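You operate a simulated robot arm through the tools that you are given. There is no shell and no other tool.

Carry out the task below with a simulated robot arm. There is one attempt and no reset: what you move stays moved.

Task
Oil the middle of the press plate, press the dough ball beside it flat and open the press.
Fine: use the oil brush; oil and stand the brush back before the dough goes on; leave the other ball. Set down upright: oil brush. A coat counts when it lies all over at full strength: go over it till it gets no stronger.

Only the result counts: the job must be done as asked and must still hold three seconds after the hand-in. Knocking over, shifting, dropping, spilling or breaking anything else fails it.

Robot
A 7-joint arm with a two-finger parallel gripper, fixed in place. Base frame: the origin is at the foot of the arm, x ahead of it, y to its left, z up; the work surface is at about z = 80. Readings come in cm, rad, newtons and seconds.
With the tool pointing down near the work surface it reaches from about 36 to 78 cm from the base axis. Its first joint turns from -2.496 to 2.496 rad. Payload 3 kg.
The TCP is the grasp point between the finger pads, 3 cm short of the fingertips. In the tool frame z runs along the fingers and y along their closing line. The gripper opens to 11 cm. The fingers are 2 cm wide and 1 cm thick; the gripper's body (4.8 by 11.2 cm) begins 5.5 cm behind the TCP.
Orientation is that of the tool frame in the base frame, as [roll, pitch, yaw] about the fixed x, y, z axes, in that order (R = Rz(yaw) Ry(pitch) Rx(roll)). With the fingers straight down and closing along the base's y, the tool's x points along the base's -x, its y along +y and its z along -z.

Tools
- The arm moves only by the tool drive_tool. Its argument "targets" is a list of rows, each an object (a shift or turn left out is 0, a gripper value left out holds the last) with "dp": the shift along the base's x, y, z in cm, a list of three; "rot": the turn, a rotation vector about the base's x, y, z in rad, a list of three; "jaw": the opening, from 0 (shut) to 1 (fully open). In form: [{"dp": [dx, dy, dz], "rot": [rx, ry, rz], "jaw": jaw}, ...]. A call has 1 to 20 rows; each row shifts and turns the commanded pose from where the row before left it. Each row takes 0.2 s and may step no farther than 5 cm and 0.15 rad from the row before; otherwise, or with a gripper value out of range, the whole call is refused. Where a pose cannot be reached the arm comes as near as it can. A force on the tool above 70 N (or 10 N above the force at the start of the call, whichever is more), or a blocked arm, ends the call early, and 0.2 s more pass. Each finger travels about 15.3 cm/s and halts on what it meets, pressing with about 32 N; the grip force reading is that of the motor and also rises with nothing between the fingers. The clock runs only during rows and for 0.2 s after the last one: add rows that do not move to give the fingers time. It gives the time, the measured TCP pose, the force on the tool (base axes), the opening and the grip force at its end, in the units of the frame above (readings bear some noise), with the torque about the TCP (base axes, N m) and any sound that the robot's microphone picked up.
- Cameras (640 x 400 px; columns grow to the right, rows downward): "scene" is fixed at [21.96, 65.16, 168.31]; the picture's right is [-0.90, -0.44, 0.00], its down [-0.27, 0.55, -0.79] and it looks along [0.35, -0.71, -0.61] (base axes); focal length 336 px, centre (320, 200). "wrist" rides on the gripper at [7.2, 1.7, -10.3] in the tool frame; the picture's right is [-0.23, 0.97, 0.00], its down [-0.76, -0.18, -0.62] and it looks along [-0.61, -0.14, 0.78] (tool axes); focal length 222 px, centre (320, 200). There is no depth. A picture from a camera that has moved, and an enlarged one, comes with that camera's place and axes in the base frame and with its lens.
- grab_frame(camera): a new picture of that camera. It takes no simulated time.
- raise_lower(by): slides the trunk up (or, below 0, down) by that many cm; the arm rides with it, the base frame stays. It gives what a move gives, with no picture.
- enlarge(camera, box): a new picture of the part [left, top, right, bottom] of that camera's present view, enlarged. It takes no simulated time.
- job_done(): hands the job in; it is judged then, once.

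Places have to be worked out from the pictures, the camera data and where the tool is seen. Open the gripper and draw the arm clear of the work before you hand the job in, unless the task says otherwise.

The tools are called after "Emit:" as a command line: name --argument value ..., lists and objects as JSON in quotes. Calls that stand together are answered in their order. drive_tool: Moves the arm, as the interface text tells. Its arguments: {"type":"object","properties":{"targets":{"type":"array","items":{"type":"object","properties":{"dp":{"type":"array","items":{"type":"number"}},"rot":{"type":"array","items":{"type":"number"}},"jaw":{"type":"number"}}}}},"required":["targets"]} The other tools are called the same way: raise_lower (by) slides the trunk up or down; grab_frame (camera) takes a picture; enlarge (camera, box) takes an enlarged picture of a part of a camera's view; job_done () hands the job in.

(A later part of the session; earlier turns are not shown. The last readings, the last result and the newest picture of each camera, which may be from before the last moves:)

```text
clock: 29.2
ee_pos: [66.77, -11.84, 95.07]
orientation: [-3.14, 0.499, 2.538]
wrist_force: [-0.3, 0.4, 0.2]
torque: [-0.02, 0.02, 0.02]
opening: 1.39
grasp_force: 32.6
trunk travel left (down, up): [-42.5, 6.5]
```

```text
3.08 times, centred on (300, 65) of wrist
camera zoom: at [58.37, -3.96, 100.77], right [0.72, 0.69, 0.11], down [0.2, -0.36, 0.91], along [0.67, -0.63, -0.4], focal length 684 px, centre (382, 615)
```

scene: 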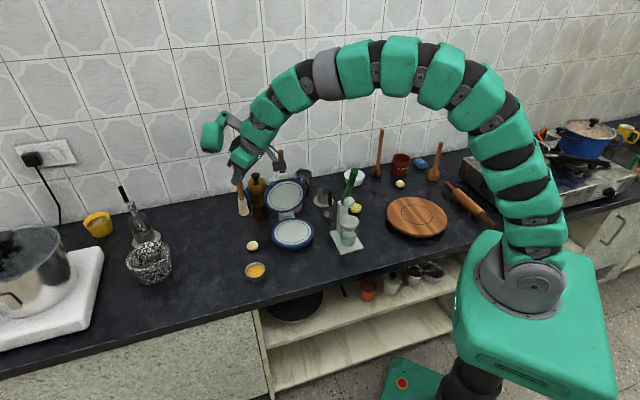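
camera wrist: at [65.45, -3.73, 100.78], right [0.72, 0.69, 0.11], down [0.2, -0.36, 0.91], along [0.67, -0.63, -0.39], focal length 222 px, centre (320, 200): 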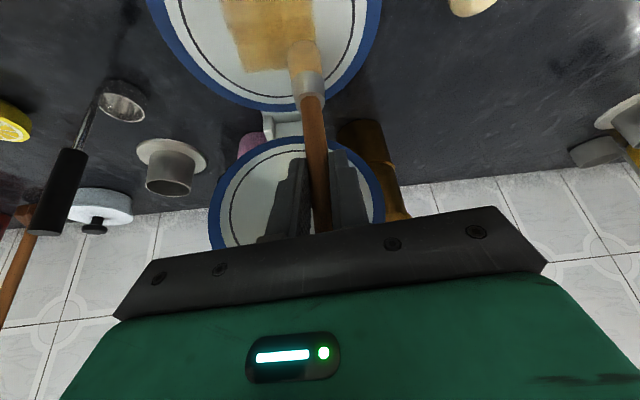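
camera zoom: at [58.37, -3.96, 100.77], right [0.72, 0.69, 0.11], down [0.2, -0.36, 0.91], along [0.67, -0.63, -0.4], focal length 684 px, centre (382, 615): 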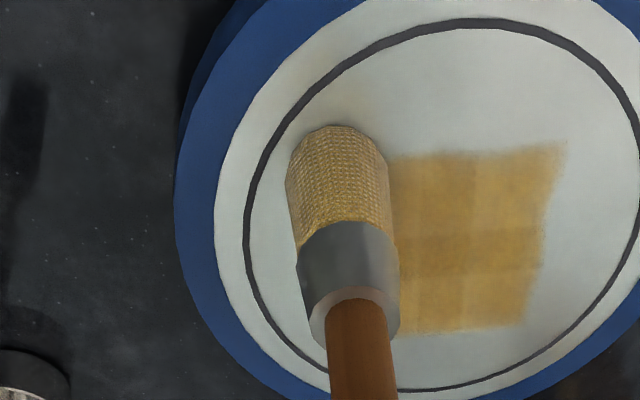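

The coat is still uneven, and the contact force fell to about zero by the end. I press 0.12 cm lower and raster crosswise.

Emit:
drive_tool --targets '[{"dp": [0.035, 0.705, -0.12]}, {"dp": [1.34, -1.48, 0]}, {"dp": [1.34, -1.48, 0]}, {"dp": [1.34, -1.48, 0]}, {"dp": [0.925, 0.838, 0]}, {"dp": [-1.34, 1.48, 0]}, {"dp": [-1.34, 1.48, 0]}, {"dp": [-1.34, 1.48, 0]}, {"dp": [0.925, 0.838, 0]}, {"dp": [1.34, -1.48, 0]}, {"dp": [1.34, -1.48, 0]}, {"dp": [1.34, -1.48, 0]}, {"dp": [0.925, 0.838, 0]}, {"dp": [-1.34, 1.48, 0]}, {"dp": [-1.34, 1.48, 0]}, {"dp": [-1.34, 1.48, 0]}, {"dp": [0.925, 0.838, 0]}, {"dp": [1.34, -1.48, 0]}, {"dp": [1.34, -1.48, 0]}, {"dp": [1.34, -1.48, 0]}]'

Emit:
enlarge --camera "scene" --box '[265, 205, 325, 255]'

Emit:
enlarge --camera "wrist" --box '[200, 0, 400, 130]'

```text
clock: 33.4
ee_pos: [74.69, -12.06, 95.1]
orientation: [-3.14, 0.498, 2.539]
wrist_force: [-0.2, 0.0, 0.0]
torque: [0.0, 0.0, -0.03]
opening: 1.37
grasp_force: 32.0
trunk travel left (down, up): [-42.5, 6.5]
```

```text
8.00 times, centred on (295, 230) of scene
camera zoom: at [21.96, 65.16, 168.31], right [-0.9, -0.44, 0.0], down [-0.27, 0.55, -0.79], along [0.35, -0.71, -0.61], focal length 2686 px, centre (520, -40)
```

zoom: 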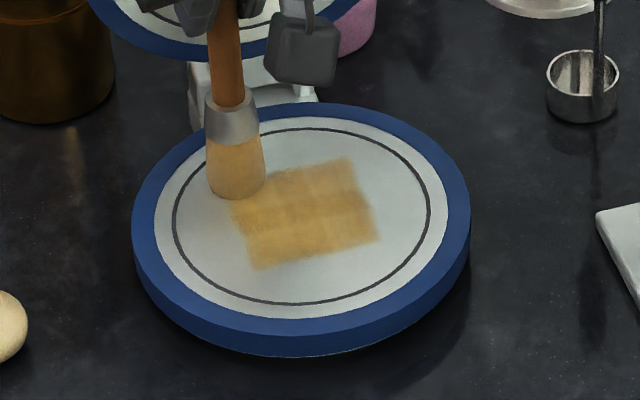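

```text
3.08 times, centred on (300, 65) of wrist
camera zoom: at [66.16, -4.16, 100.73], right [0.72, 0.69, 0.11], down [0.21, -0.36, 0.91], along [0.67, -0.63, -0.4], focal length 684 px, centre (382, 615)
```

zoom: 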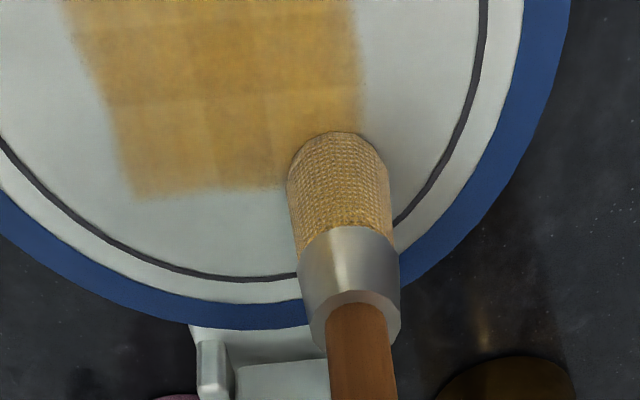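

The force reads zero again, so the brush may have ridden up in the grip. I probe down to regain contact.

Emit:
drive_tool --targets '[{"dp": [-1.0, 0.2, -0.1]}, {"dp": [0, 0, 0]}]'

```text
clock: 34.0
ee_pos: [73.45, -12.02, 95.01]
orientation: [-3.139, 0.502, 2.537]
wrist_force: [-0.6, -0.7, 6.6]
torque: [-0.18, 0.0, -0.05]
opening: 1.39
grasp_force: 32.7
trunk travel left (down, up): [-42.5, 6.5]
```

Contact is back at 6.6 N. I press slightly more and raster again, so I can judge whether the brush still gives oil.

Emit:
drive_tool --targets '[{"dp": [0.825, 0.747, -0.08]}, {"dp": [-1.48, -1.34, 0]}, {"dp": [-1.48, -1.34, 0]}, {"dp": [-1.48, -1.34, 0]}, {"dp": [-0.737, 0.814, 0]}, {"dp": [1.48, 1.34, 0]}, {"dp": [1.48, 1.34, 0]}, {"dp": [1.48, 1.34, 0]}, {"dp": [-0.737, 0.814, 0]}, {"dp": [-1.48, -1.34, 0]}, {"dp": [-1.48, -1.34, 0]}, {"dp": [-1.48, -1.34, 0]}, {"dp": [-0.737, 0.814, 0]}, {"dp": [1.48, 1.34, 0]}, {"dp": [1.48, 1.34, 0]}, {"dp": [1.48, 1.34, 0]}, {"dp": [-0.737, 0.814, 0]}, {"dp": [-1.48, -1.34, 0]}, {"dp": [-1.48, -1.34, 0]}, {"dp": [-1.48, -1.34, 0]}]'

Emit:
enlarge --camera "scene" --box '[265, 205, 325, 255]'

Emit:
enlarge --camera "wrist" --box '[200, 0, 400, 130]'

```text
clock: 38.2
ee_pos: [67.05, -12.02, 94.66]
orientation: [-3.14, 0.501, 2.539]
wrist_force: [1.1, 0.2, 3.6]
torque: [0.0, -0.11, 0.02]
opening: 1.37
grasp_force: 32.0
trunk travel left (down, up): [-42.5, 6.5]
```

```text
8.00 times, centred on (295, 230) of scene
camera zoom: at [21.96, 65.16, 168.31], right [-0.9, -0.44, 0.0], down [-0.27, 0.55, -0.79], along [0.35, -0.71, -0.61], focal length 2686 px, centre (520, -40)
```

zoom: 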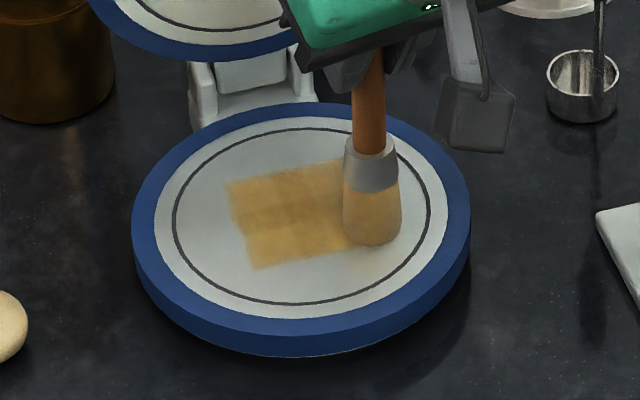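

```text
3.08 times, centred on (300, 65) of wrist
camera zoom: at [58.57, -4.08, 100.36], right [0.72, 0.69, 0.11], down [0.2, -0.36, 0.91], along [0.67, -0.63, -0.39], focal length 684 px, centre (382, 615)
```

zoom: 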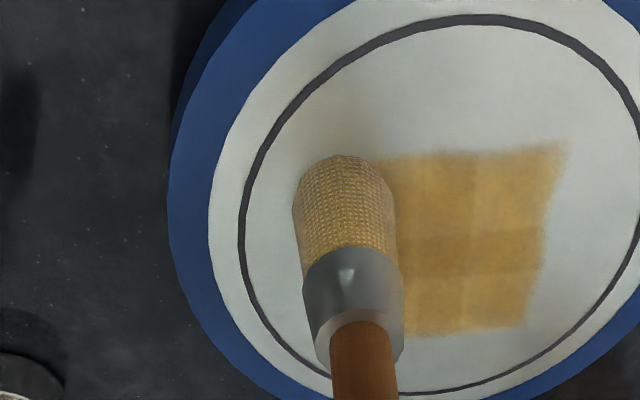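

The coat no longer changes but is still patchy, so the brush has likely run out of oil. I go back to the dish for another dip.

Emit:
drive_tool --targets '[{"dp": [0, 0, 3]}, {"dp": [0, 0, 3.5]}, {"dp": [1.116, 4.36, 0], "rot": [0, 0, 0.146]}, {"dp": [1.116, 4.36, 0], "rot": [0, 0, 0.146]}, {"dp": [1.116, 4.36, 0], "rot": [0, 0, 0.146]}, {"dp": [1.116, 4.36, 0], "rot": [0, 0, 0.146]}, {"dp": [1.116, 4.37, 0], "rot": [0, 0, 0.146]}, {"dp": [0, 0, 0]}, {"dp": [0, 0, -3]}, {"dp": [0, 0, -2.2]}, {"dp": [0, 0, -1]}, {"dp": [0, 0, 0]}]'

Emit:
enlarge --camera "scene" --box '[225, 220, 297, 290]'

Emit:
enlarge --camera "scene" --box '[265, 205, 325, 255]'

```text
clock: 40.8
ee_pos: [72.59, 9.81, 95.08]
orientation: [3.141, 0.498, -3.014]
wrist_force: [-0.3, -0.1, -1.1]
torque: [0.03, -0.01, 0.02]
opening: 1.37
grasp_force: 32.0
trunk travel left (down, up): [-42.5, 6.5]
```

```text
5.71 times, centred on (261, 255) of scene
camera zoom: at [21.96, 65.16, 168.31], right [-0.9, -0.44, 0.0], down [-0.27, 0.55, -0.79], along [0.35, -0.71, -0.61], focal length 1919 px, centre (657, -114)
```

zoom: 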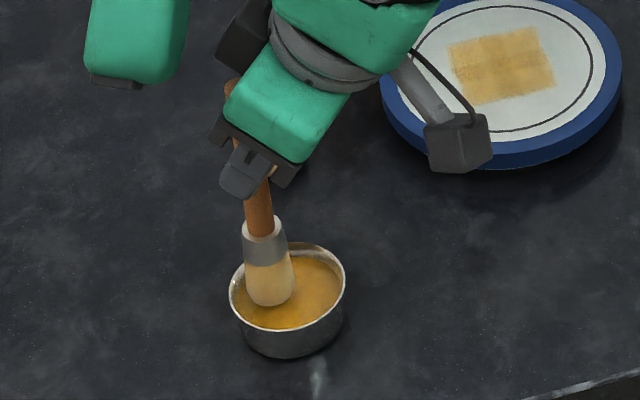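

```text
8.00 times, centred on (295, 230) of scene
camera zoom: at [21.96, 65.16, 168.31], right [-0.9, -0.44, 0.0], down [-0.27, 0.55, -0.79], along [0.35, -0.71, -0.61], focal length 2686 px, centre (520, -40)
```

zoom: 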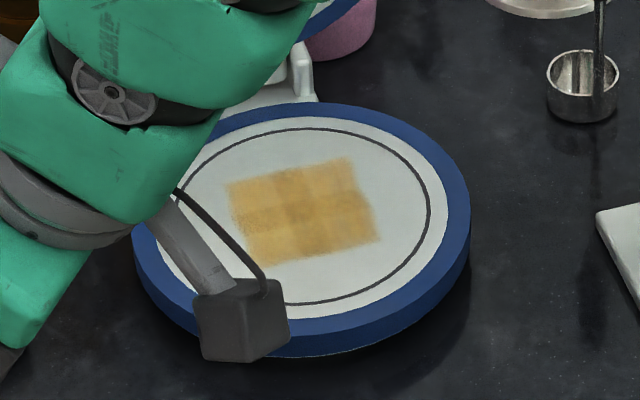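

The brush bristles look paler, so it needed reloading. I dip the last bit to touch the oil.

Emit:
drive_tool --targets '[{"dp": [0, 0, -0.5]}, {"dp": [0, 0, -0.3]}, {"dp": [0, 0, 0]}, {"dp": [0, 0, 0]}]'

Emit:
enlarge --camera "scene" --box '[225, 220, 297, 290]'

```text
clock: 41.8
ee_pos: [72.67, 9.88, 94.3]
orientation: [-3.141, 0.5, -3.013]
wrist_force: [-0.1, 0.9, -0.2]
torque: [0.01, 0.0, 0.0]
opening: 1.38
grasp_force: 31.7
trunk travel left (down, up): [-42.5, 6.5]
```

```text
5.71 times, centred on (261, 255) of scene
camera zoom: at [21.96, 65.16, 168.31], right [-0.9, -0.44, 0.0], down [-0.27, 0.55, -0.79], along [0.35, -0.71, -0.61], focal length 1919 px, centre (657, -114)
```

zoom: 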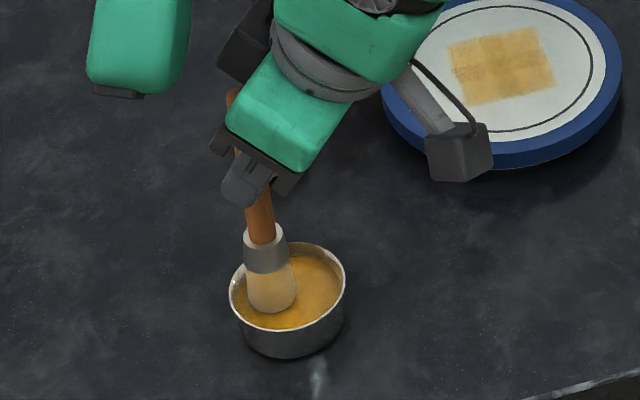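

Emit:
drive_tool --targets '[{"dp": [0, 0, -0.2]}, {"dp": [0, 0, -0.15]}, {"dp": [0, 0, 0]}, {"dp": [0, 0, 0]}]'

Emit:
enlarge --camera "scene" --box '[225, 220, 297, 290]'

```text
clock: 42.8
ee_pos: [72.48, 9.79, 94.07]
orientation: [3.142, 0.503, -3.015]
wrist_force: [1.4, -0.6, 13.8]
torque: [0.03, -0.22, 0.03]
opening: 1.39
grasp_force: 32.2
trunk travel left (down, up): [-42.5, 6.5]
```

```text
5.71 times, centred on (261, 255) of scene
camera zoom: at [21.96, 65.16, 168.31], right [-0.9, -0.44, 0.0], down [-0.27, 0.55, -0.79], along [0.35, -0.71, -0.61], focal length 1919 px, centre (657, -114)
```

zoom: 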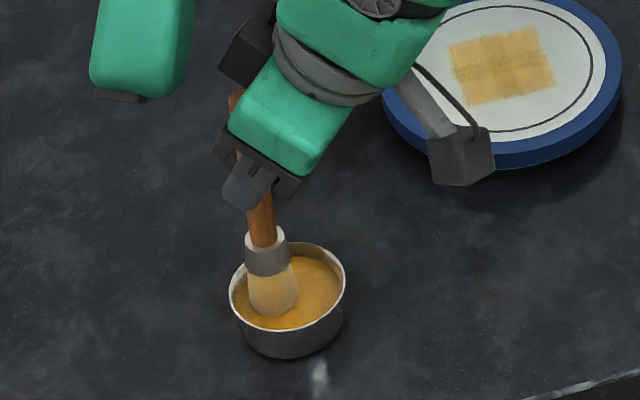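

Contact with the oil dish bottom at 14 N. I lift out and carry the reloaded brush back to the plate corner.

Emit:
drive_tool --targets '[{"dp": [0, 0, 0.5]}, {"dp": [0, 0, 2.5]}, {"dp": [0, 0, 4]}, {"dp": [0.362, -4.21, 0], "rot": [0, 0, -0.146]}, {"dp": [0.362, -4.21, 0], "rot": [0, 0, -0.146]}, {"dp": [0.362, -4.21, 0], "rot": [0, 0, -0.146]}, {"dp": [0.362, -4.21, 0], "rot": [0, 0, -0.146]}, {"dp": [0.362, -4.21, 0], "rot": [0, 0, -0.146]}, {"dp": [0, 0, -3]}, {"dp": [0, 0, -2.8]}, {"dp": [0, 0, -0.3]}, {"dp": [0, 0, 0]}]'

Emit:
enlarge --camera "scene" --box '[265, 205, 325, 255]'

```text
clock: 45.4
ee_pos: [74.44, -11.2, 94.72]
orientation: [3.141, 0.499, 2.537]
wrist_force: [-0.4, 0.1, -0.2]
torque: [0.03, 0.03, 0.02]
opening: 1.39
grasp_force: 31.5
trunk travel left (down, up): [-42.5, 6.5]
```

```text
8.00 times, centred on (295, 230) of scene
camera zoom: at [21.96, 65.16, 168.31], right [-0.9, -0.44, 0.0], down [-0.27, 0.55, -0.79], along [0.35, -0.71, -0.61], focal length 2686 px, centre (520, -40)
```

zoom: 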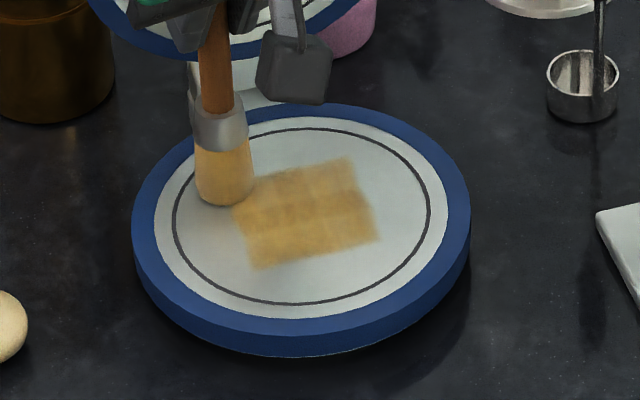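

Bristles are yellow again. I lower to contact.

Emit:
drive_tool --targets '[{"dp": [-0.5, -0.4, -0.12]}, {"dp": [0, 0, 0]}]'

```text
clock: 46.0
ee_pos: [73.97, -11.6, 94.84]
orientation: [-3.14, 0.499, 2.54]
wrist_force: [0.4, -0.4, -1.3]
torque: [-0.02, -0.01, -0.02]
opening: 1.38
grasp_force: 32.3
trunk travel left (down, up): [-42.5, 6.5]
```

Emit:
drive_tool --targets '[{"dp": [0, 0, -0.12]}, {"dp": [0, 0, 0]}]'

```text
clock: 46.6
ee_pos: [73.92, -11.59, 94.75]
orientation: [3.141, 0.5, 2.537]
wrist_force: [0.2, 0.7, 4.3]
torque: [0.04, 0.0, -0.03]
opening: 1.36
grasp_force: 32.0
trunk travel left (down, up): [-42.5, 6.5]
```

Contact at 4 N. I press a touch more and raster along the counter direction.

Emit:
drive_tool --targets '[{"dp": [0, 0, -0.06]}, {"dp": [-1.32, -1.195, 0]}, {"dp": [-1.32, -1.195, 0]}, {"dp": [-1.32, -1.195, 0]}, {"dp": [-0.737, 0.814, 0]}, {"dp": [1.48, 1.34, 0]}, {"dp": [1.48, 1.34, 0]}, {"dp": [1.48, 1.34, 0]}, {"dp": [-0.737, 0.814, 0]}, {"dp": [-1.48, -1.34, 0]}, {"dp": [-1.48, -1.34, 0]}, {"dp": [-1.48, -1.34, 0]}, {"dp": [-0.737, 0.814, 0]}, {"dp": [1.48, 1.34, 0]}, {"dp": [1.48, 1.34, 0]}, {"dp": [1.48, 1.34, 0]}, {"dp": [-0.737, 0.814, 0]}, {"dp": [-1.48, -1.34, 0]}, {"dp": [-1.48, -1.34, 0]}, {"dp": [-1.48, -1.34, 0]}]'

Emit:
enlarge --camera "scene" --box '[265, 205, 325, 255]'

Emit:
enlarge --camera "wrist" --box '[200, 0, 400, 130]'

```text
clock: 50.8
ee_pos: [66.95, -12.02, 94.65]
orientation: [-3.141, 0.5, 2.539]
wrist_force: [2.9, 2.0, 11.2]
torque: [0.24, -0.38, 0.01]
opening: 1.38
grasp_force: 31.8
trunk travel left (down, up): [-42.5, 6.5]
```

```text
8.00 times, centred on (295, 230) of scene
camera zoom: at [21.96, 65.16, 168.31], right [-0.9, -0.44, 0.0], down [-0.27, 0.55, -0.79], along [0.35, -0.71, -0.61], focal length 2686 px, centre (520, -40)
```

zoom: 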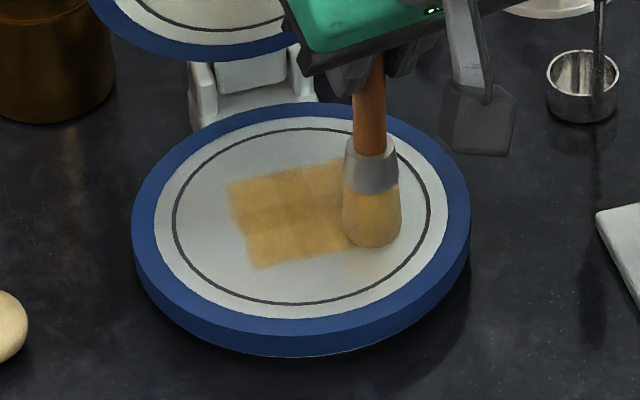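

```text
3.08 times, centred on (300, 65) of wrist
camera zoom: at [58.42, -4.0, 100.28], right [0.72, 0.69, 0.11], down [0.2, -0.36, 0.91], along [0.67, -0.63, -0.39], focal length 684 px, centre (382, 615)
```

zoom: 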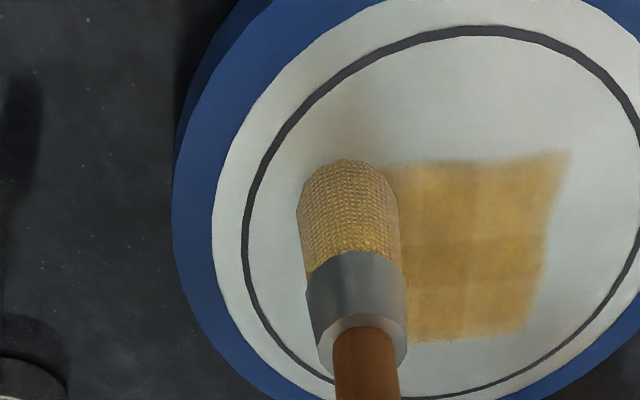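

The coat is getting stronger. I continue with crosswise strokes.

Emit:
drive_tool --targets '[{"dp": [0.056, 1.128, 0]}, {"dp": [1.34, -1.48, 0]}, {"dp": [1.34, -1.48, 0]}, {"dp": [1.34, -1.48, 0]}, {"dp": [0.814, 0.737, 0]}, {"dp": [-1.34, 1.48, 0]}, {"dp": [-1.34, 1.48, 0]}, {"dp": [-1.34, 1.48, 0]}, {"dp": [0.814, 0.737, 0]}, {"dp": [1.34, -1.48, 0]}, {"dp": [1.34, -1.48, 0]}, {"dp": [1.34, -1.48, 0]}, {"dp": [0.814, 0.737, 0]}, {"dp": [-1.34, 1.48, 0]}, {"dp": [-1.34, 1.48, 0]}, {"dp": [-1.34, 1.48, 0]}, {"dp": [0.814, 0.737, 0]}, {"dp": [1.34, -1.48, 0]}, {"dp": [1.34, -1.48, 0]}, {"dp": [1.34, -1.48, 0]}]'

Emit:
enlarge --camera "scene" --box '[265, 205, 325, 255]'

Emit:
enlarge --camera "wrist" --box '[200, 0, 400, 130]'

```text
clock: 55.0
ee_pos: [74.48, -12.45, 94.49]
orientation: [-3.141, 0.503, 2.539]
wrist_force: [1.3, 1.0, 10.5]
torque: [0.02, -0.11, -0.01]
opening: 1.35
grasp_force: 32.3
trunk travel left (down, up): [-42.5, 6.5]
```

```text
8.00 times, centred on (295, 230) of scene
camera zoom: at [21.96, 65.16, 168.31], right [-0.9, -0.44, 0.0], down [-0.27, 0.55, -0.79], along [0.35, -0.71, -0.61], focal length 2686 px, centre (520, -40)
```

zoom: 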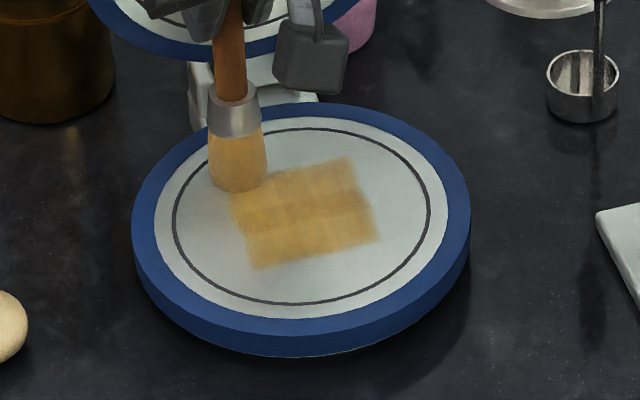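

```text
3.08 times, centred on (300, 65) of wrist
camera zoom: at [65.97, -4.45, 100.21], right [0.72, 0.69, 0.11], down [0.2, -0.35, 0.91], along [0.67, -0.63, -0.39], focal length 684 px, centre (382, 615)
```

zoom: 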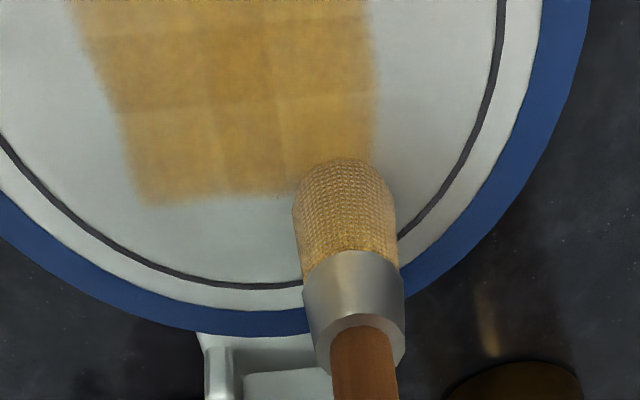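

More even now, though a corner cell (far-left in the scene) is still lighter. I make another lengthwise pass.

Emit:
drive_tool --targets '[{"dp": [0.19, 0.98, 0]}, {"dp": [-1.48, -1.34, 0]}, {"dp": [-1.48, -1.34, 0]}, {"dp": [-1.48, -1.34, 0]}, {"dp": [-0.804, 0.888, 0]}, {"dp": [1.48, 1.34, 0]}, {"dp": [1.48, 1.34, 0]}, {"dp": [1.48, 1.34, 0]}, {"dp": [-0.804, 0.888, 0]}, {"dp": [-1.48, -1.34, 0]}, {"dp": [-1.48, -1.34, 0]}, {"dp": [-1.48, -1.34, 0]}, {"dp": [-0.804, 0.888, 0]}, {"dp": [1.48, 1.34, 0]}, {"dp": [1.48, 1.34, 0]}, {"dp": [1.48, 1.34, 0]}, {"dp": [-0.804, 0.888, 0]}, {"dp": [-1.48, -1.34, 0]}, {"dp": [-1.48, -1.34, 0]}, {"dp": [-1.48, -1.34, 0]}]'

Emit:
enlarge --camera "scene" --box '[265, 205, 325, 255]'

Emit:
enlarge --camera "wrist" --box '[200, 0, 400, 130]'

```text
clock: 59.2
ee_pos: [67.02, -11.86, 94.53]
orientation: [3.141, 0.502, 2.538]
wrist_force: [0.6, 0.0, 4.7]
torque: [-0.02, -0.09, -0.01]
opening: 1.38
grasp_force: 32.3
trunk travel left (down, up): [-42.5, 6.5]
```

```text
8.00 times, centred on (295, 230) of scene
camera zoom: at [21.96, 65.16, 168.31], right [-0.9, -0.44, 0.0], down [-0.27, 0.55, -0.79], along [0.35, -0.71, -0.61], focal length 2686 px, centre (520, -40)
```

zoom: 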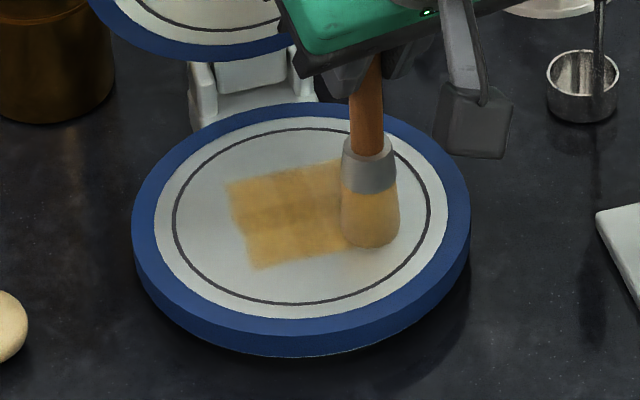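

```text
3.08 times, centred on (300, 65) of wrist
camera zoom: at [58.56, -3.91, 100.21], right [0.72, 0.69, 0.11], down [0.2, -0.36, 0.91], along [0.67, -0.63, -0.39], focal length 684 px, centre (382, 615)
```

zoom: 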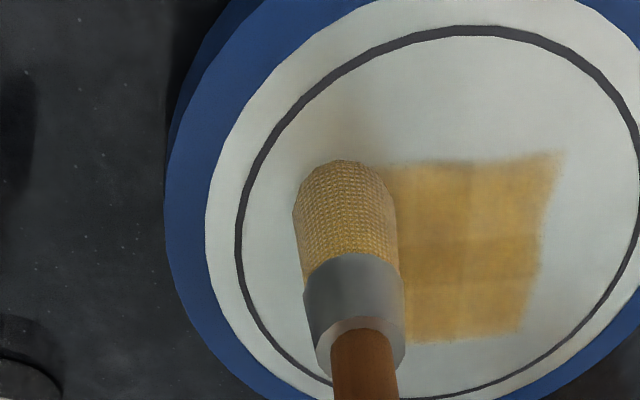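

I go for another dip and use the clear view to judge the coat.

Emit:
drive_tool --targets '[{"dp": [0, 0, 3]}, {"dp": [0, 0, 3.5]}, {"dp": [1.142, 4.332, 0], "rot": [0, 0, 0.146]}, {"dp": [1.142, 4.332, 0], "rot": [0, 0, 0.146]}, {"dp": [1.142, 4.332, 0], "rot": [0, 0, 0.146]}, {"dp": [1.142, 4.332, 0], "rot": [0, 0, 0.146]}, {"dp": [1.142, 4.332, 0], "rot": [0, 0, 0.146]}, {"dp": [0, 0, 0]}, {"dp": [0, 0, -3]}, {"dp": [0, 0, -2.6]}, {"dp": [0, 0, -1]}, {"dp": [0, 0, -0.35]}, {"dp": [0, 0, 0]}, {"dp": [0, 0, 0]}]'

Emit:
enlarge --camera "scene" --box '[265, 205, 325, 255]'

Emit:
enlarge --camera "scene" --box '[225, 220, 297, 290]'

```text
clock: 62.2
ee_pos: [72.41, 9.88, 94.02]
orientation: [3.14, 0.499, -3.016]
wrist_force: [0.4, 0.4, -0.7]
torque: [0.0, 0.04, 0.03]
opening: 1.34
grasp_force: 31.8
trunk travel left (down, up): [-42.5, 6.5]
```

```text
8.00 times, centred on (295, 230) of scene
camera zoom: at [21.96, 65.16, 168.31], right [-0.9, -0.44, 0.0], down [-0.27, 0.55, -0.79], along [0.35, -0.71, -0.61], focal length 2686 px, centre (520, -40)
```

zoom: 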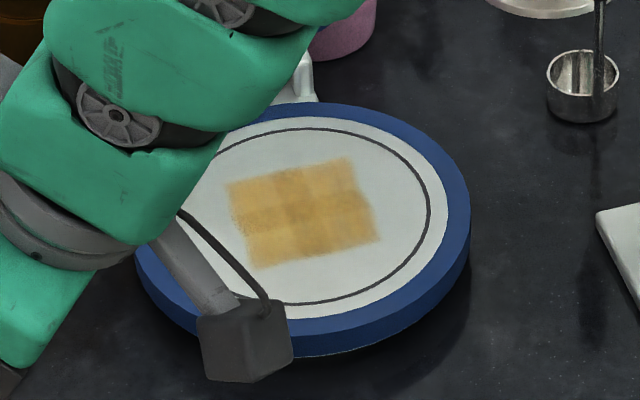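

```text
5.71 times, centred on (261, 255) of scene
camera zoom: at [21.96, 65.16, 168.31], right [-0.9, -0.44, 0.0], down [-0.27, 0.55, -0.79], along [0.35, -0.71, -0.61], focal length 1919 px, centre (657, -114)
```

zoom: 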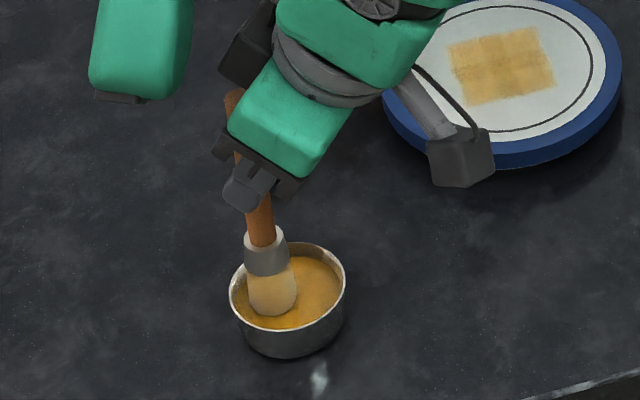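

The coat shows a 3×3 pattern of cells about 2 cm each; the outer cells are lighter than the middle ones. I finish the dip, then concentrate on the outer ring of cells.

Emit:
drive_tool --targets '[{"dp": [0, 0, -0.15]}, {"dp": [0, 0, -0.1]}, {"dp": [0, 0, 0]}, {"dp": [0, 0, 0]}]'

```text
clock: 63.2
ee_pos: [72.61, 9.9, 93.81]
orientation: [3.141, 0.501, -3.013]
wrist_force: [1.5, 1.0, 8.7]
torque: [0.11, -0.19, 0.04]
opening: 1.39
grasp_force: 32.2
trunk travel left (down, up): [-42.5, 6.5]
```

Loaded again. I return to the plate, this time to the outer cell ring.

Emit:
drive_tool --targets '[{"dp": [0, 0, 0]}, {"dp": [0, 0, 0.5]}, {"dp": [0, 0, 2.5]}, {"dp": [0, 0, 4]}, {"dp": [0.18, -4.314, 0], "rot": [0, 0, -0.146]}, {"dp": [0.18, -4.314, 0], "rot": [0, 0, -0.146]}, {"dp": [0.18, -4.314, 0], "rot": [0, 0, -0.146]}, {"dp": [0.18, -4.314, 0], "rot": [0, 0, -0.146]}, {"dp": [0.18, -4.314, 0], "rot": [0, 0, -0.146]}, {"dp": [0, 0, -3]}, {"dp": [0, 0, -2.8]}, {"dp": [0, 0, -0.55]}, {"dp": [0, 0, 0]}]'

```text
clock: 66.0
ee_pos: [73.34, -11.9, 94.53]
orientation: [-3.141, 0.501, 2.537]
wrist_force: [0.0, -1.3, 9.2]
torque: [-0.13, -0.03, 0.01]
opening: 1.4
grasp_force: 32.2
trunk travel left (down, up): [-42.5, 6.5]
```

Contact at 9 N. I stroke around the square ring of outer cells.

Emit:
drive_tool --targets '[{"dp": [-1.036, -0.938, 0]}, {"dp": [-1.036, -0.938, 0]}, {"dp": [-1.036, -0.938, 0]}, {"dp": [-0.938, 1.036, 0]}, {"dp": [-0.938, 1.036, 0]}, {"dp": [-0.938, 1.036, 0]}, {"dp": [1.036, 0.938, 0]}, {"dp": [1.036, 0.938, 0]}, {"dp": [1.036, 0.938, 0]}, {"dp": [0.938, -1.036, 0]}, {"dp": [0.938, -1.036, 0]}, {"dp": [0.938, -1.036, 0]}, {"dp": [-1.036, -0.938, 0]}, {"dp": [-1.036, -0.938, 0]}, {"dp": [-1.036, -0.938, 0]}, {"dp": [-0.938, 1.036, 0]}, {"dp": [-0.938, 1.036, 0]}, {"dp": [-0.938, 1.036, 0]}]'

Emit:
enlarge --camera "scene" --box '[265, 205, 325, 255]'

Emit:
enlarge --camera "wrist" --box '[200, 0, 400, 130]'

```text
clock: 69.8
ee_pos: [67.44, -11.48, 94.58]
orientation: [3.141, 0.499, 2.539]
wrist_force: [0.9, 0.2, -0.4]
torque: [-0.01, 0.03, 0.01]
opening: 1.36
grasp_force: 31.6
trunk travel left (down, up): [-42.5, 6.5]
```

```text
8.00 times, centred on (295, 230) of scene
camera zoom: at [21.96, 65.16, 168.31], right [-0.9, -0.44, 0.0], down [-0.27, 0.55, -0.79], along [0.35, -0.71, -0.61], focal length 2686 px, centre (520, -40)
```

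zoom: 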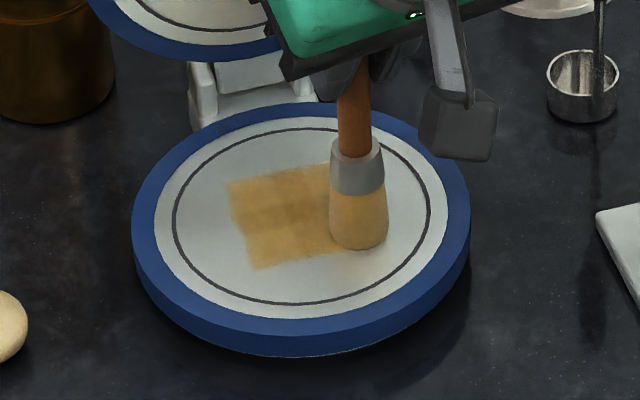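

```text
3.08 times, centred on (300, 65) of wrist
camera zoom: at [58.98, -3.54, 100.19], right [0.72, 0.69, 0.11], down [0.2, -0.36, 0.91], along [0.67, -0.63, -0.39], focal length 684 px, centre (382, 615)
```

zoom: 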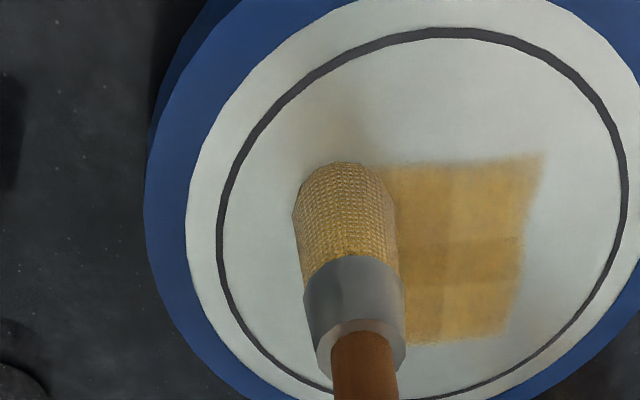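

Contact was lost near the end, so the brush rides up slightly with each loop. I press 0.15 cm lower and continue around the ring.

Emit:
drive_tool --targets '[{"dp": [0, 0, -0.15]}, {"dp": [1.036, 0.938, 0]}, {"dp": [1.036, 0.938, 0]}, {"dp": [1.036, 0.938, 0]}, {"dp": [0.938, -1.036, 0]}, {"dp": [0.938, -1.036, 0]}, {"dp": [0.938, -1.036, 0]}, {"dp": [-1.036, -0.938, 0]}, {"dp": [-1.036, -0.938, 0]}, {"dp": [-1.036, -0.938, 0]}, {"dp": [-0.938, 1.036, 0]}, {"dp": [-0.938, 1.036, 0]}, {"dp": [-0.938, 1.036, 0]}, {"dp": [1.036, 0.938, -0.04]}, {"dp": [1.036, 0.938, 0]}, {"dp": [1.036, 0.938, 0]}, {"dp": [0.938, -1.036, 0]}, {"dp": [0.938, -1.036, 0]}, {"dp": [0.938, -1.036, 0]}]'

Emit:
enlarge --camera "scene" --box '[265, 205, 325, 255]'

Emit:
enlarge --camera "wrist" --box '[200, 0, 400, 130]'

```text
clock: 73.8
ee_pos: [73.38, -11.8, 94.35]
orientation: [-3.141, 0.5, 2.538]
wrist_force: [-1.4, 3.5, 17.4]
torque: [0.22, 0.02, 0.0]
opening: 1.33
grasp_force: 32.4
trunk travel left (down, up): [-42.5, 6.5]
```

```text
8.00 times, centred on (295, 230) of scene
camera zoom: at [21.96, 65.16, 168.31], right [-0.9, -0.44, 0.0], down [-0.27, 0.55, -0.79], along [0.35, -0.71, -0.61], focal length 2686 px, centre (520, -40)
```

zoom: 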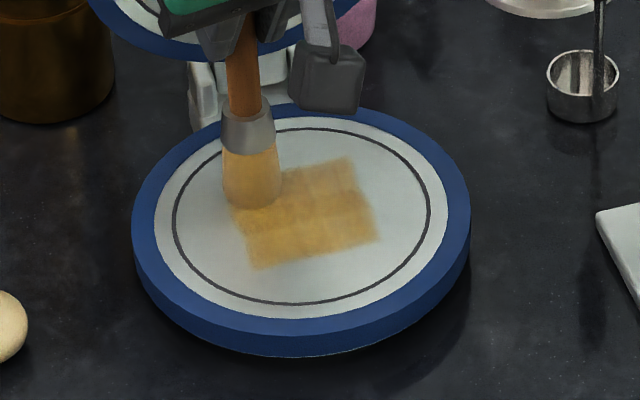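

```text
3.08 times, centred on (300, 65) of wrist
camera zoom: at [64.92, -3.83, 100.0], right [0.72, 0.69, 0.11], down [0.2, -0.36, 0.91], along [0.67, -0.63, -0.39], focal length 684 px, centre (382, 615)
```

zoom: 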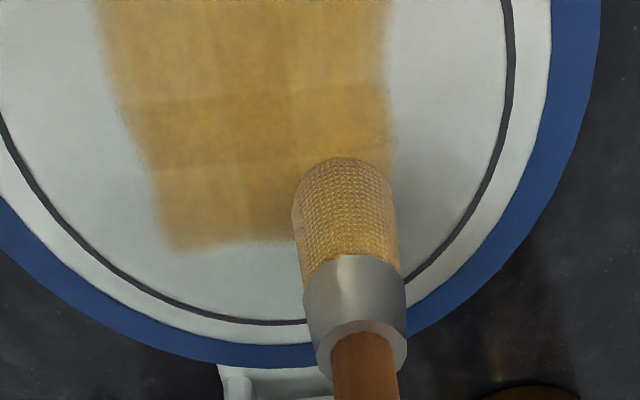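

The coat is richer now, with one far-edge cell still a little lighter. I dip again and compare from the clear view.

Emit:
drive_tool --targets '[{"dp": [0, 0, 3]}, {"dp": [0, 0, 3.7]}, {"dp": [-0.18, 4.314, 0], "rot": [0, 0, 0.146]}, {"dp": [-0.18, 4.314, 0], "rot": [0, 0, 0.146]}, {"dp": [-0.18, 4.314, 0], "rot": [0, 0, 0.146]}, {"dp": [-0.18, 4.314, 0], "rot": [0, 0, 0.146]}, {"dp": [-0.18, 4.314, 0], "rot": [0, 0, 0.146]}, {"dp": [0, 0, 0]}, {"dp": [0, 0, -3]}, {"dp": [0, 0, -2.6]}, {"dp": [0, 0, -1]}, {"dp": [0, 0, -0.5]}, {"dp": [0, 0, -0.1]}, {"dp": [0, 0, 0]}]'

Emit:
enlarge --camera "scene" --box '[265, 205, 325, 255]'

```text
clock: 76.8
ee_pos: [72.44, 9.83, 93.75]
orientation: [-3.141, 0.5, -3.015]
wrist_force: [-0.7, 0.6, 2.3]
torque: [0.01, -0.04, -0.01]
opening: 1.34
grasp_force: 32.3
trunk travel left (down, up): [-42.5, 6.5]
```

```text
8.00 times, centred on (295, 230) of scene
camera zoom: at [21.96, 65.16, 168.31], right [-0.9, -0.44, 0.0], down [-0.27, 0.55, -0.79], along [0.35, -0.71, -0.61], focal length 2686 px, centre (520, -40)
```

zoom: 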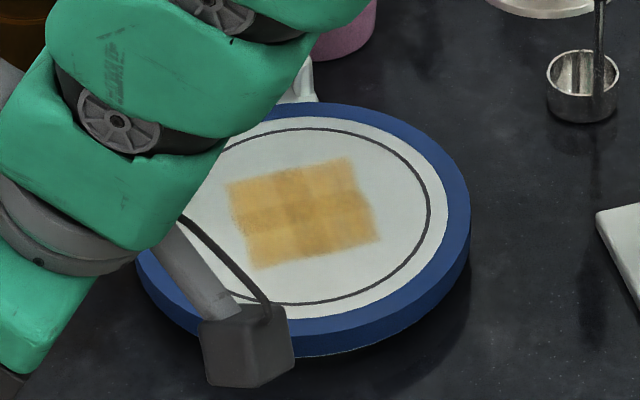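

Emit:
enlarge --camera "scene" --box '[284, 220, 314, 242]'

Emit:
drive_tool --targets '[{"dp": [0, 0, -0.1]}, {"dp": [0, 0, 0]}, {"dp": [0, 0, 0]}]'

```text
16.00 times, centred on (299, 231) of scene
camera zoom: at [21.96, 65.16, 168.31], right [-0.9, -0.44, 0.0], down [-0.27, 0.55, -0.79], along [0.35, -0.71, -0.61], focal length 5373 px, centre (656, -296)
```

zoom: 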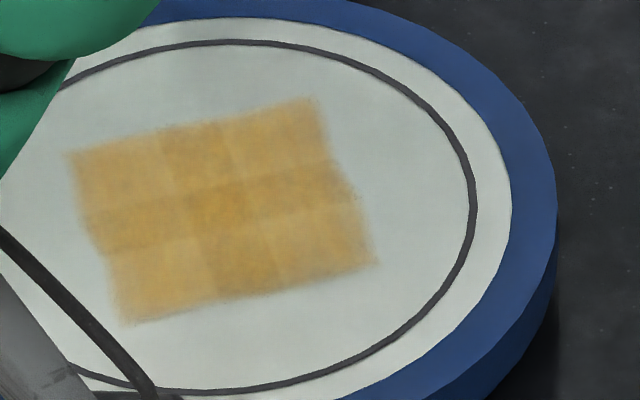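

```text
clock: 77.6
ee_pos: [72.64, 9.93, 93.76]
orientation: [-3.141, 0.501, -3.013]
wrist_force: [0.2, 0.0, 8.5]
torque: [0.07, -0.15, -0.04]
opening: 1.35
grasp_force: 32.1
trunk travel left (down, up): [-42.5, 6.5]
```

The centre cell is strongest and the corner cells weakest. I return with the loaded brush and scrub each corner cell.

Emit:
drive_tool --targets '[{"dp": [0, 0, 0.5]}, {"dp": [0, 0, 2.5]}, {"dp": [0, 0, 4]}, {"dp": [0.18, -4.314, 0], "rot": [0, 0, -0.146]}, {"dp": [0.18, -4.314, 0], "rot": [0, 0, -0.146]}, {"dp": [0.18, -4.314, 0], "rot": [0, 0, -0.146]}, {"dp": [0.18, -4.314, 0], "rot": [0, 0, -0.146]}, {"dp": [0.18, -4.314, 0], "rot": [0, 0, -0.146]}, {"dp": [0, 0, -3]}, {"dp": [0, 0, -2.8]}, {"dp": [0, 0, -0.6]}, {"dp": [0, 0, 0]}]'

```text
clock: 80.2
ee_pos: [73.53, -11.72, 94.42]
orientation: [-3.14, 0.498, 2.537]
wrist_force: [-0.6, 0.0, -0.4]
torque: [0.01, 0.0, 0.03]
opening: 1.36
grasp_force: 32.5
trunk travel left (down, up): [-42.5, 6.5]
```

Emit:
drive_tool --targets '[{"dp": [0, 0, -0.14]}, {"dp": [0.402, -0.444, 0]}, {"dp": [-0.804, 0.888, 0]}, {"dp": [0.846, -0.042, 0]}, {"dp": [-0.888, -0.804, 0]}, {"dp": [0.444, 0.402, 0]}, {"dp": [-1.48, -1.34, 0]}, {"dp": [-1.48, -1.34, 0]}, {"dp": [0.402, -0.444, 0]}, {"dp": [-0.804, 0.888, 0]}, {"dp": [0.846, -0.042, 0]}, {"dp": [-0.888, -0.804, 0]}, {"dp": [0.444, 0.402, 0]}, {"dp": [-1.34, 1.48, 0]}, {"dp": [-1.34, 1.48, 0]}, {"dp": [0.402, -0.444, 0]}, {"dp": [-0.804, 0.888, 0]}, {"dp": [0.846, -0.042, 0]}, {"dp": [-0.888, -0.804, 0]}, {"dp": [0.444, 0.402, 0]}]'

Emit:
enlarge --camera "scene" --box '[284, 220, 314, 242]'

```text
clock: 84.4
ee_pos: [67.64, -11.52, 94.22]
orientation: [-3.138, 0.5, 2.539]
wrist_force: [-1.7, -1.3, 7.6]
torque: [-0.27, 0.09, -0.04]
opening: 1.36
grasp_force: 31.9
trunk travel left (down, up): [-42.5, 6.5]
```

```text
16.00 times, centred on (299, 231) of scene
camera zoom: at [21.96, 65.16, 168.31], right [-0.9, -0.44, 0.0], down [-0.27, 0.55, -0.79], along [0.35, -0.71, -0.61], focal length 5373 px, centre (656, -296)
```

zoom: 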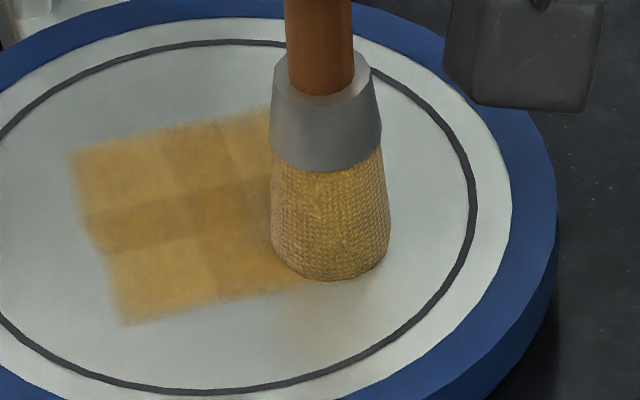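

Emit:
drive_tool --targets '[{"dp": [1.48, 1.34, -0.03]}, {"dp": [1.48, 1.34, 0]}, {"dp": [0.402, -0.444, 0]}, {"dp": [-0.804, 0.888, 0]}, {"dp": [0.846, -0.042, 0]}, {"dp": [-0.888, -0.804, 0]}, {"dp": [0.888, 0.804, 0]}, {"dp": [-0.444, -0.402, 0]}, {"dp": [1.34, -1.48, 0]}, {"dp": [1.34, -1.48, 0]}, {"dp": [0.402, -0.444, 0]}, {"dp": [-0.804, 0.888, 0]}, {"dp": [0.846, -0.042, 0]}, {"dp": [-0.888, -0.804, 0]}, {"dp": [0.888, 0.804, 0]}, {"dp": [-0.444, -0.402, 0]}, {"dp": [-1.48, -1.34, 0]}, {"dp": [-1.48, -1.34, 0]}]'

Emit:
enlarge --camera "scene" --box '[284, 220, 314, 242]'

Emit:
enlarge --camera "wrist" --box '[200, 0, 400, 130]'

```text
clock: 88.2
ee_pos: [70.58, -14.47, 94.14]
orientation: [-3.138, 0.499, 2.54]
wrist_force: [-0.8, 0.9, 4.2]
torque: [0.04, -0.06, 0.02]
opening: 1.37
grasp_force: 32.2
trunk travel left (down, up): [-42.5, 6.5]
```

```text
16.00 times, centred on (299, 231) of scene
camera zoom: at [21.96, 65.16, 168.31], right [-0.9, -0.44, 0.0], down [-0.27, 0.55, -0.79], along [0.35, -0.71, -0.61], focal length 5373 px, centre (656, -296)
```

zoom: 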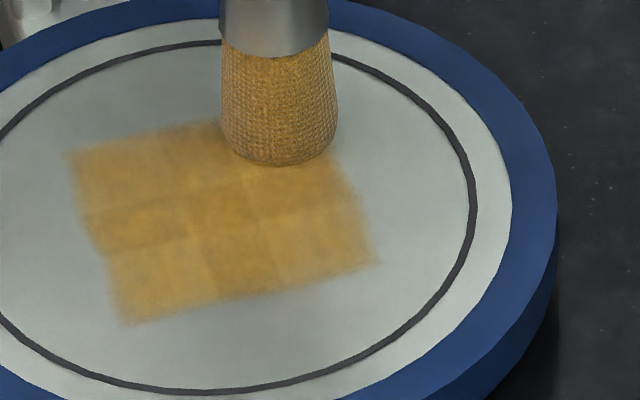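

```text
3.08 times, centred on (300, 65) of wrist
camera zoom: at [62.09, -6.47, 99.85], right [0.72, 0.69, 0.11], down [0.2, -0.35, 0.91], along [0.67, -0.63, -0.4], focal length 684 px, centre (382, 615)
```

zoom: 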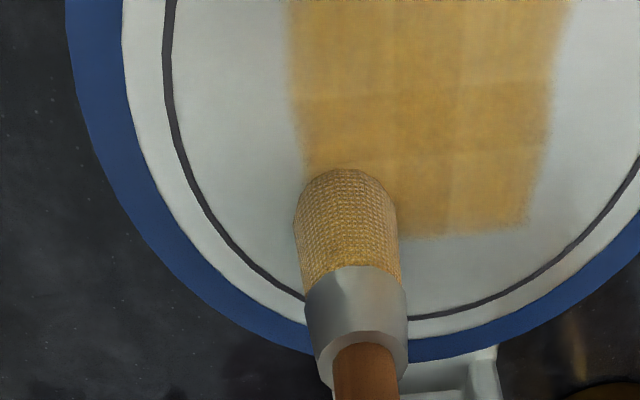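

I go for another dip and a clear look.

Emit:
drive_tool --targets '[{"dp": [0, 0, 3]}, {"dp": [0, 0, 3.7]}, {"dp": [0.343, 4.042, 0], "rot": [0, 0, 0.1217]}, {"dp": [0.343, 4.042, 0], "rot": [0, 0, 0.1217]}, {"dp": [0.343, 4.042, 0], "rot": [0, 0, 0.1217]}, {"dp": [0.343, 4.042, 0], "rot": [0, 0, 0.1217]}, {"dp": [0.343, 4.042, 0], "rot": [0, 0, 0.1217]}, {"dp": [0.343, 4.04, 0], "rot": [0, 0, 0.1217]}, {"dp": [0, 0, 0]}, {"dp": [0, 0, -3]}, {"dp": [0, 0, -2.6]}, {"dp": [0, 0, -1]}, {"dp": [0, 0, -0.5]}, {"dp": [0, 0, -0.15]}, {"dp": [0, 0, 0]}]'

Emit:
enlarge --camera "scene" --box '[284, 220, 314, 242]'

```text
clock: 91.4
ee_pos: [72.62, 9.8, 93.49]
orientation: [-3.141, 0.5, -3.017]
wrist_force: [-0.5, -0.5, 1.4]
torque: [-0.06, 0.0, -0.02]
opening: 1.35
grasp_force: 32.1
trunk travel left (down, up): [-42.5, 6.5]
```

```text
16.00 times, centred on (299, 231) of scene
camera zoom: at [21.96, 65.16, 168.31], right [-0.9, -0.44, 0.0], down [-0.27, 0.55, -0.79], along [0.35, -0.71, -0.61], focal length 5373 px, centre (656, -296)
```

zoom: 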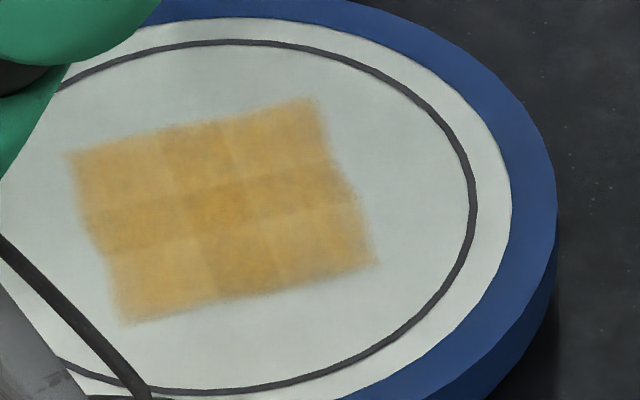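

Emit:
drive_tool --targets '[{"dp": [0, 0, -0.12]}, {"dp": [0, 0, 0]}, {"dp": [0, 0, 0.5]}, {"dp": [0, 0, 2.5]}, {"dp": [0, 0, 4.1]}, {"dp": [0.18, -4.314, 0], "rot": [0, 0, -0.146]}, {"dp": [0.18, -4.314, 0], "rot": [0, 0, -0.146]}, {"dp": [0.18, -4.314, 0], "rot": [0, 0, -0.146]}, {"dp": [0.18, -4.314, 0], "rot": [0, 0, -0.146]}, {"dp": [0.18, -4.314, 0], "rot": [0, 0, -0.146]}, {"dp": [0, 0, -3]}, {"dp": [0, 0, -2.8]}, {"dp": [0, 0, -0.6]}, {"dp": [0, 0, 0]}]'

```text
clock: 94.4
ee_pos: [73.31, -11.68, 94.25]
orientation: [3.141, 0.501, 2.537]
wrist_force: [-1.7, 0.9, 9.6]
torque: [0.01, 0.05, -0.01]
opening: 1.34
grasp_force: 32.2
trunk travel left (down, up): [-42.5, 6.5]
```

Good contact at 10 N. I run a slow ring loop over all the outer cells.

Emit:
drive_tool --targets '[{"dp": [0.27, -0.03, -0.04]}, {"dp": [-0.81, -0.74, 0]}, {"dp": [-0.81, -0.74, 0]}, {"dp": [-0.81, -0.74, 0]}, {"dp": [-0.81, -0.74, 0]}, {"dp": [-0.74, 0.81, 0]}, {"dp": [-0.74, 0.81, 0]}, {"dp": [-0.74, 0.81, 0]}, {"dp": [-0.74, 0.81, 0]}, {"dp": [0.81, 0.74, -0.03]}, {"dp": [0.81, 0.74, 0]}, {"dp": [0.81, 0.74, 0]}, {"dp": [0.81, 0.74, 0]}, {"dp": [0.74, -0.81, 0]}, {"dp": [0.74, -0.81, 0]}, {"dp": [0.74, -0.81, 0]}, {"dp": [0.74, -0.81, 0]}, {"dp": [-0.81, -0.74, -0.02]}, {"dp": [-0.81, -0.74, 0]}, {"dp": [-0.81, -0.74, 0]}]'

Emit:
drive_tool --targets '[{"dp": [-0.81, -0.74, 0]}, {"dp": [-0.74, 0.81, 0]}, {"dp": [-0.74, 0.81, 0]}, {"dp": [-0.74, 0.81, 0]}, {"dp": [-0.74, 0.81, 0]}, {"dp": [0.81, 0.74, -0.03]}, {"dp": [0.81, 0.74, 0]}, {"dp": [0.81, 0.74, 0]}, {"dp": [0.81, 0.74, 0]}, {"dp": [0.74, -0.81, 0]}, {"dp": [0.74, -0.81, 0]}, {"dp": [0.74, -0.81, 0]}, {"dp": [0.74, -0.81, 0]}]'

Emit:
enlarge --camera "scene" --box '[284, 220, 314, 242]'

Emit:
enlarge --camera "wrist" --box '[200, 0, 400, 130]'

```text
clock: 98.6
ee_pos: [71.16, -14.05, 94.11]
orientation: [-3.138, 0.498, 2.538]
wrist_force: [-0.1, -0.6, 1.2]
torque: [-0.08, 0.05, -0.05]
opening: 1.33
grasp_force: 31.7
trunk travel left (down, up): [-42.5, 6.5]
```

```text
clock: 101.4
ee_pos: [73.59, -11.89, 94.08]
orientation: [3.141, 0.5, 2.539]
wrist_force: [-2.6, 1.8, 11.8]
torque: [0.03, 0.04, 0.0]
opening: 1.32
grasp_force: 32.1
trunk travel left (down, up): [-42.5, 6.5]
```

```text
16.00 times, centred on (299, 231) of scene
camera zoom: at [21.96, 65.16, 168.31], right [-0.9, -0.44, 0.0], down [-0.27, 0.55, -0.79], along [0.35, -0.71, -0.61], focal length 5373 px, centre (656, -296)
```

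zoom: 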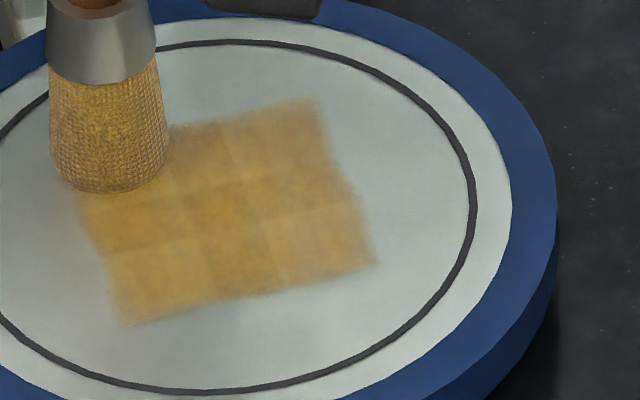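

```text
3.08 times, centred on (300, 65) of wrist
camera zoom: at [65.17, -3.86, 99.77], right [0.72, 0.69, 0.11], down [0.2, -0.36, 0.91], along [0.67, -0.63, -0.39], focal length 684 px, centre (382, 615)
```

zoom: 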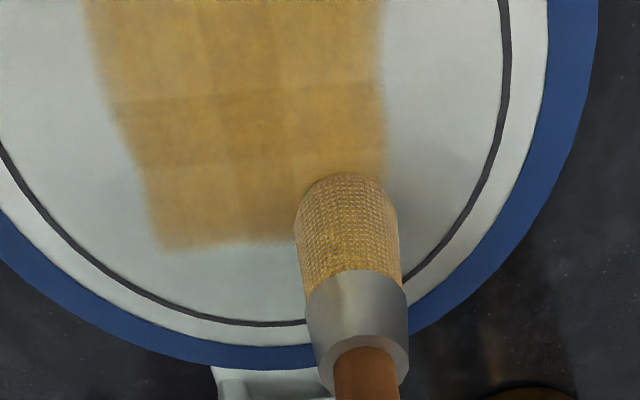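

Noticeably stronger and more even. Another dip and a clear look.

Emit:
drive_tool --targets '[{"dp": [0, 0, 3]}, {"dp": [0, 0, 3.7]}, {"dp": [-0.234, 4.32, 0], "rot": [0, 0, 0.146]}, {"dp": [-0.234, 4.32, 0], "rot": [0, 0, 0.146]}, {"dp": [-0.234, 4.32, 0], "rot": [0, 0, 0.146]}, {"dp": [-0.234, 4.32, 0], "rot": [0, 0, 0.146]}, {"dp": [-0.234, 4.32, 0], "rot": [0, 0, 0.146]}, {"dp": [0, 0, 0]}, {"dp": [0, 0, -3]}, {"dp": [0, 0, -2.6]}, {"dp": [0, 0, -1]}, {"dp": [0, 0, -0.6]}, {"dp": [0, 0, -0.12]}, {"dp": [0, 0, 0]}]'

Emit:
enlarge --camera "scene" --box '[284, 220, 314, 242]'

```text
clock: 104.4
ee_pos: [72.57, 9.87, 93.43]
orientation: [-3.141, 0.501, -3.017]
wrist_force: [-0.4, 0.7, 5.3]
torque: [0.06, -0.1, -0.02]
opening: 1.36
grasp_force: 31.9
trunk travel left (down, up): [-42.5, 6.5]
```

```text
16.00 times, centred on (299, 231) of scene
camera zoom: at [21.96, 65.16, 168.31], right [-0.9, -0.44, 0.0], down [-0.27, 0.55, -0.79], along [0.35, -0.71, -0.61], focal length 5373 px, centre (656, -296)
```

zoom: 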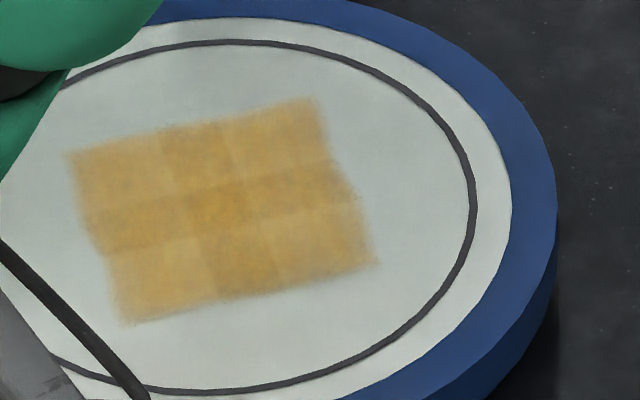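

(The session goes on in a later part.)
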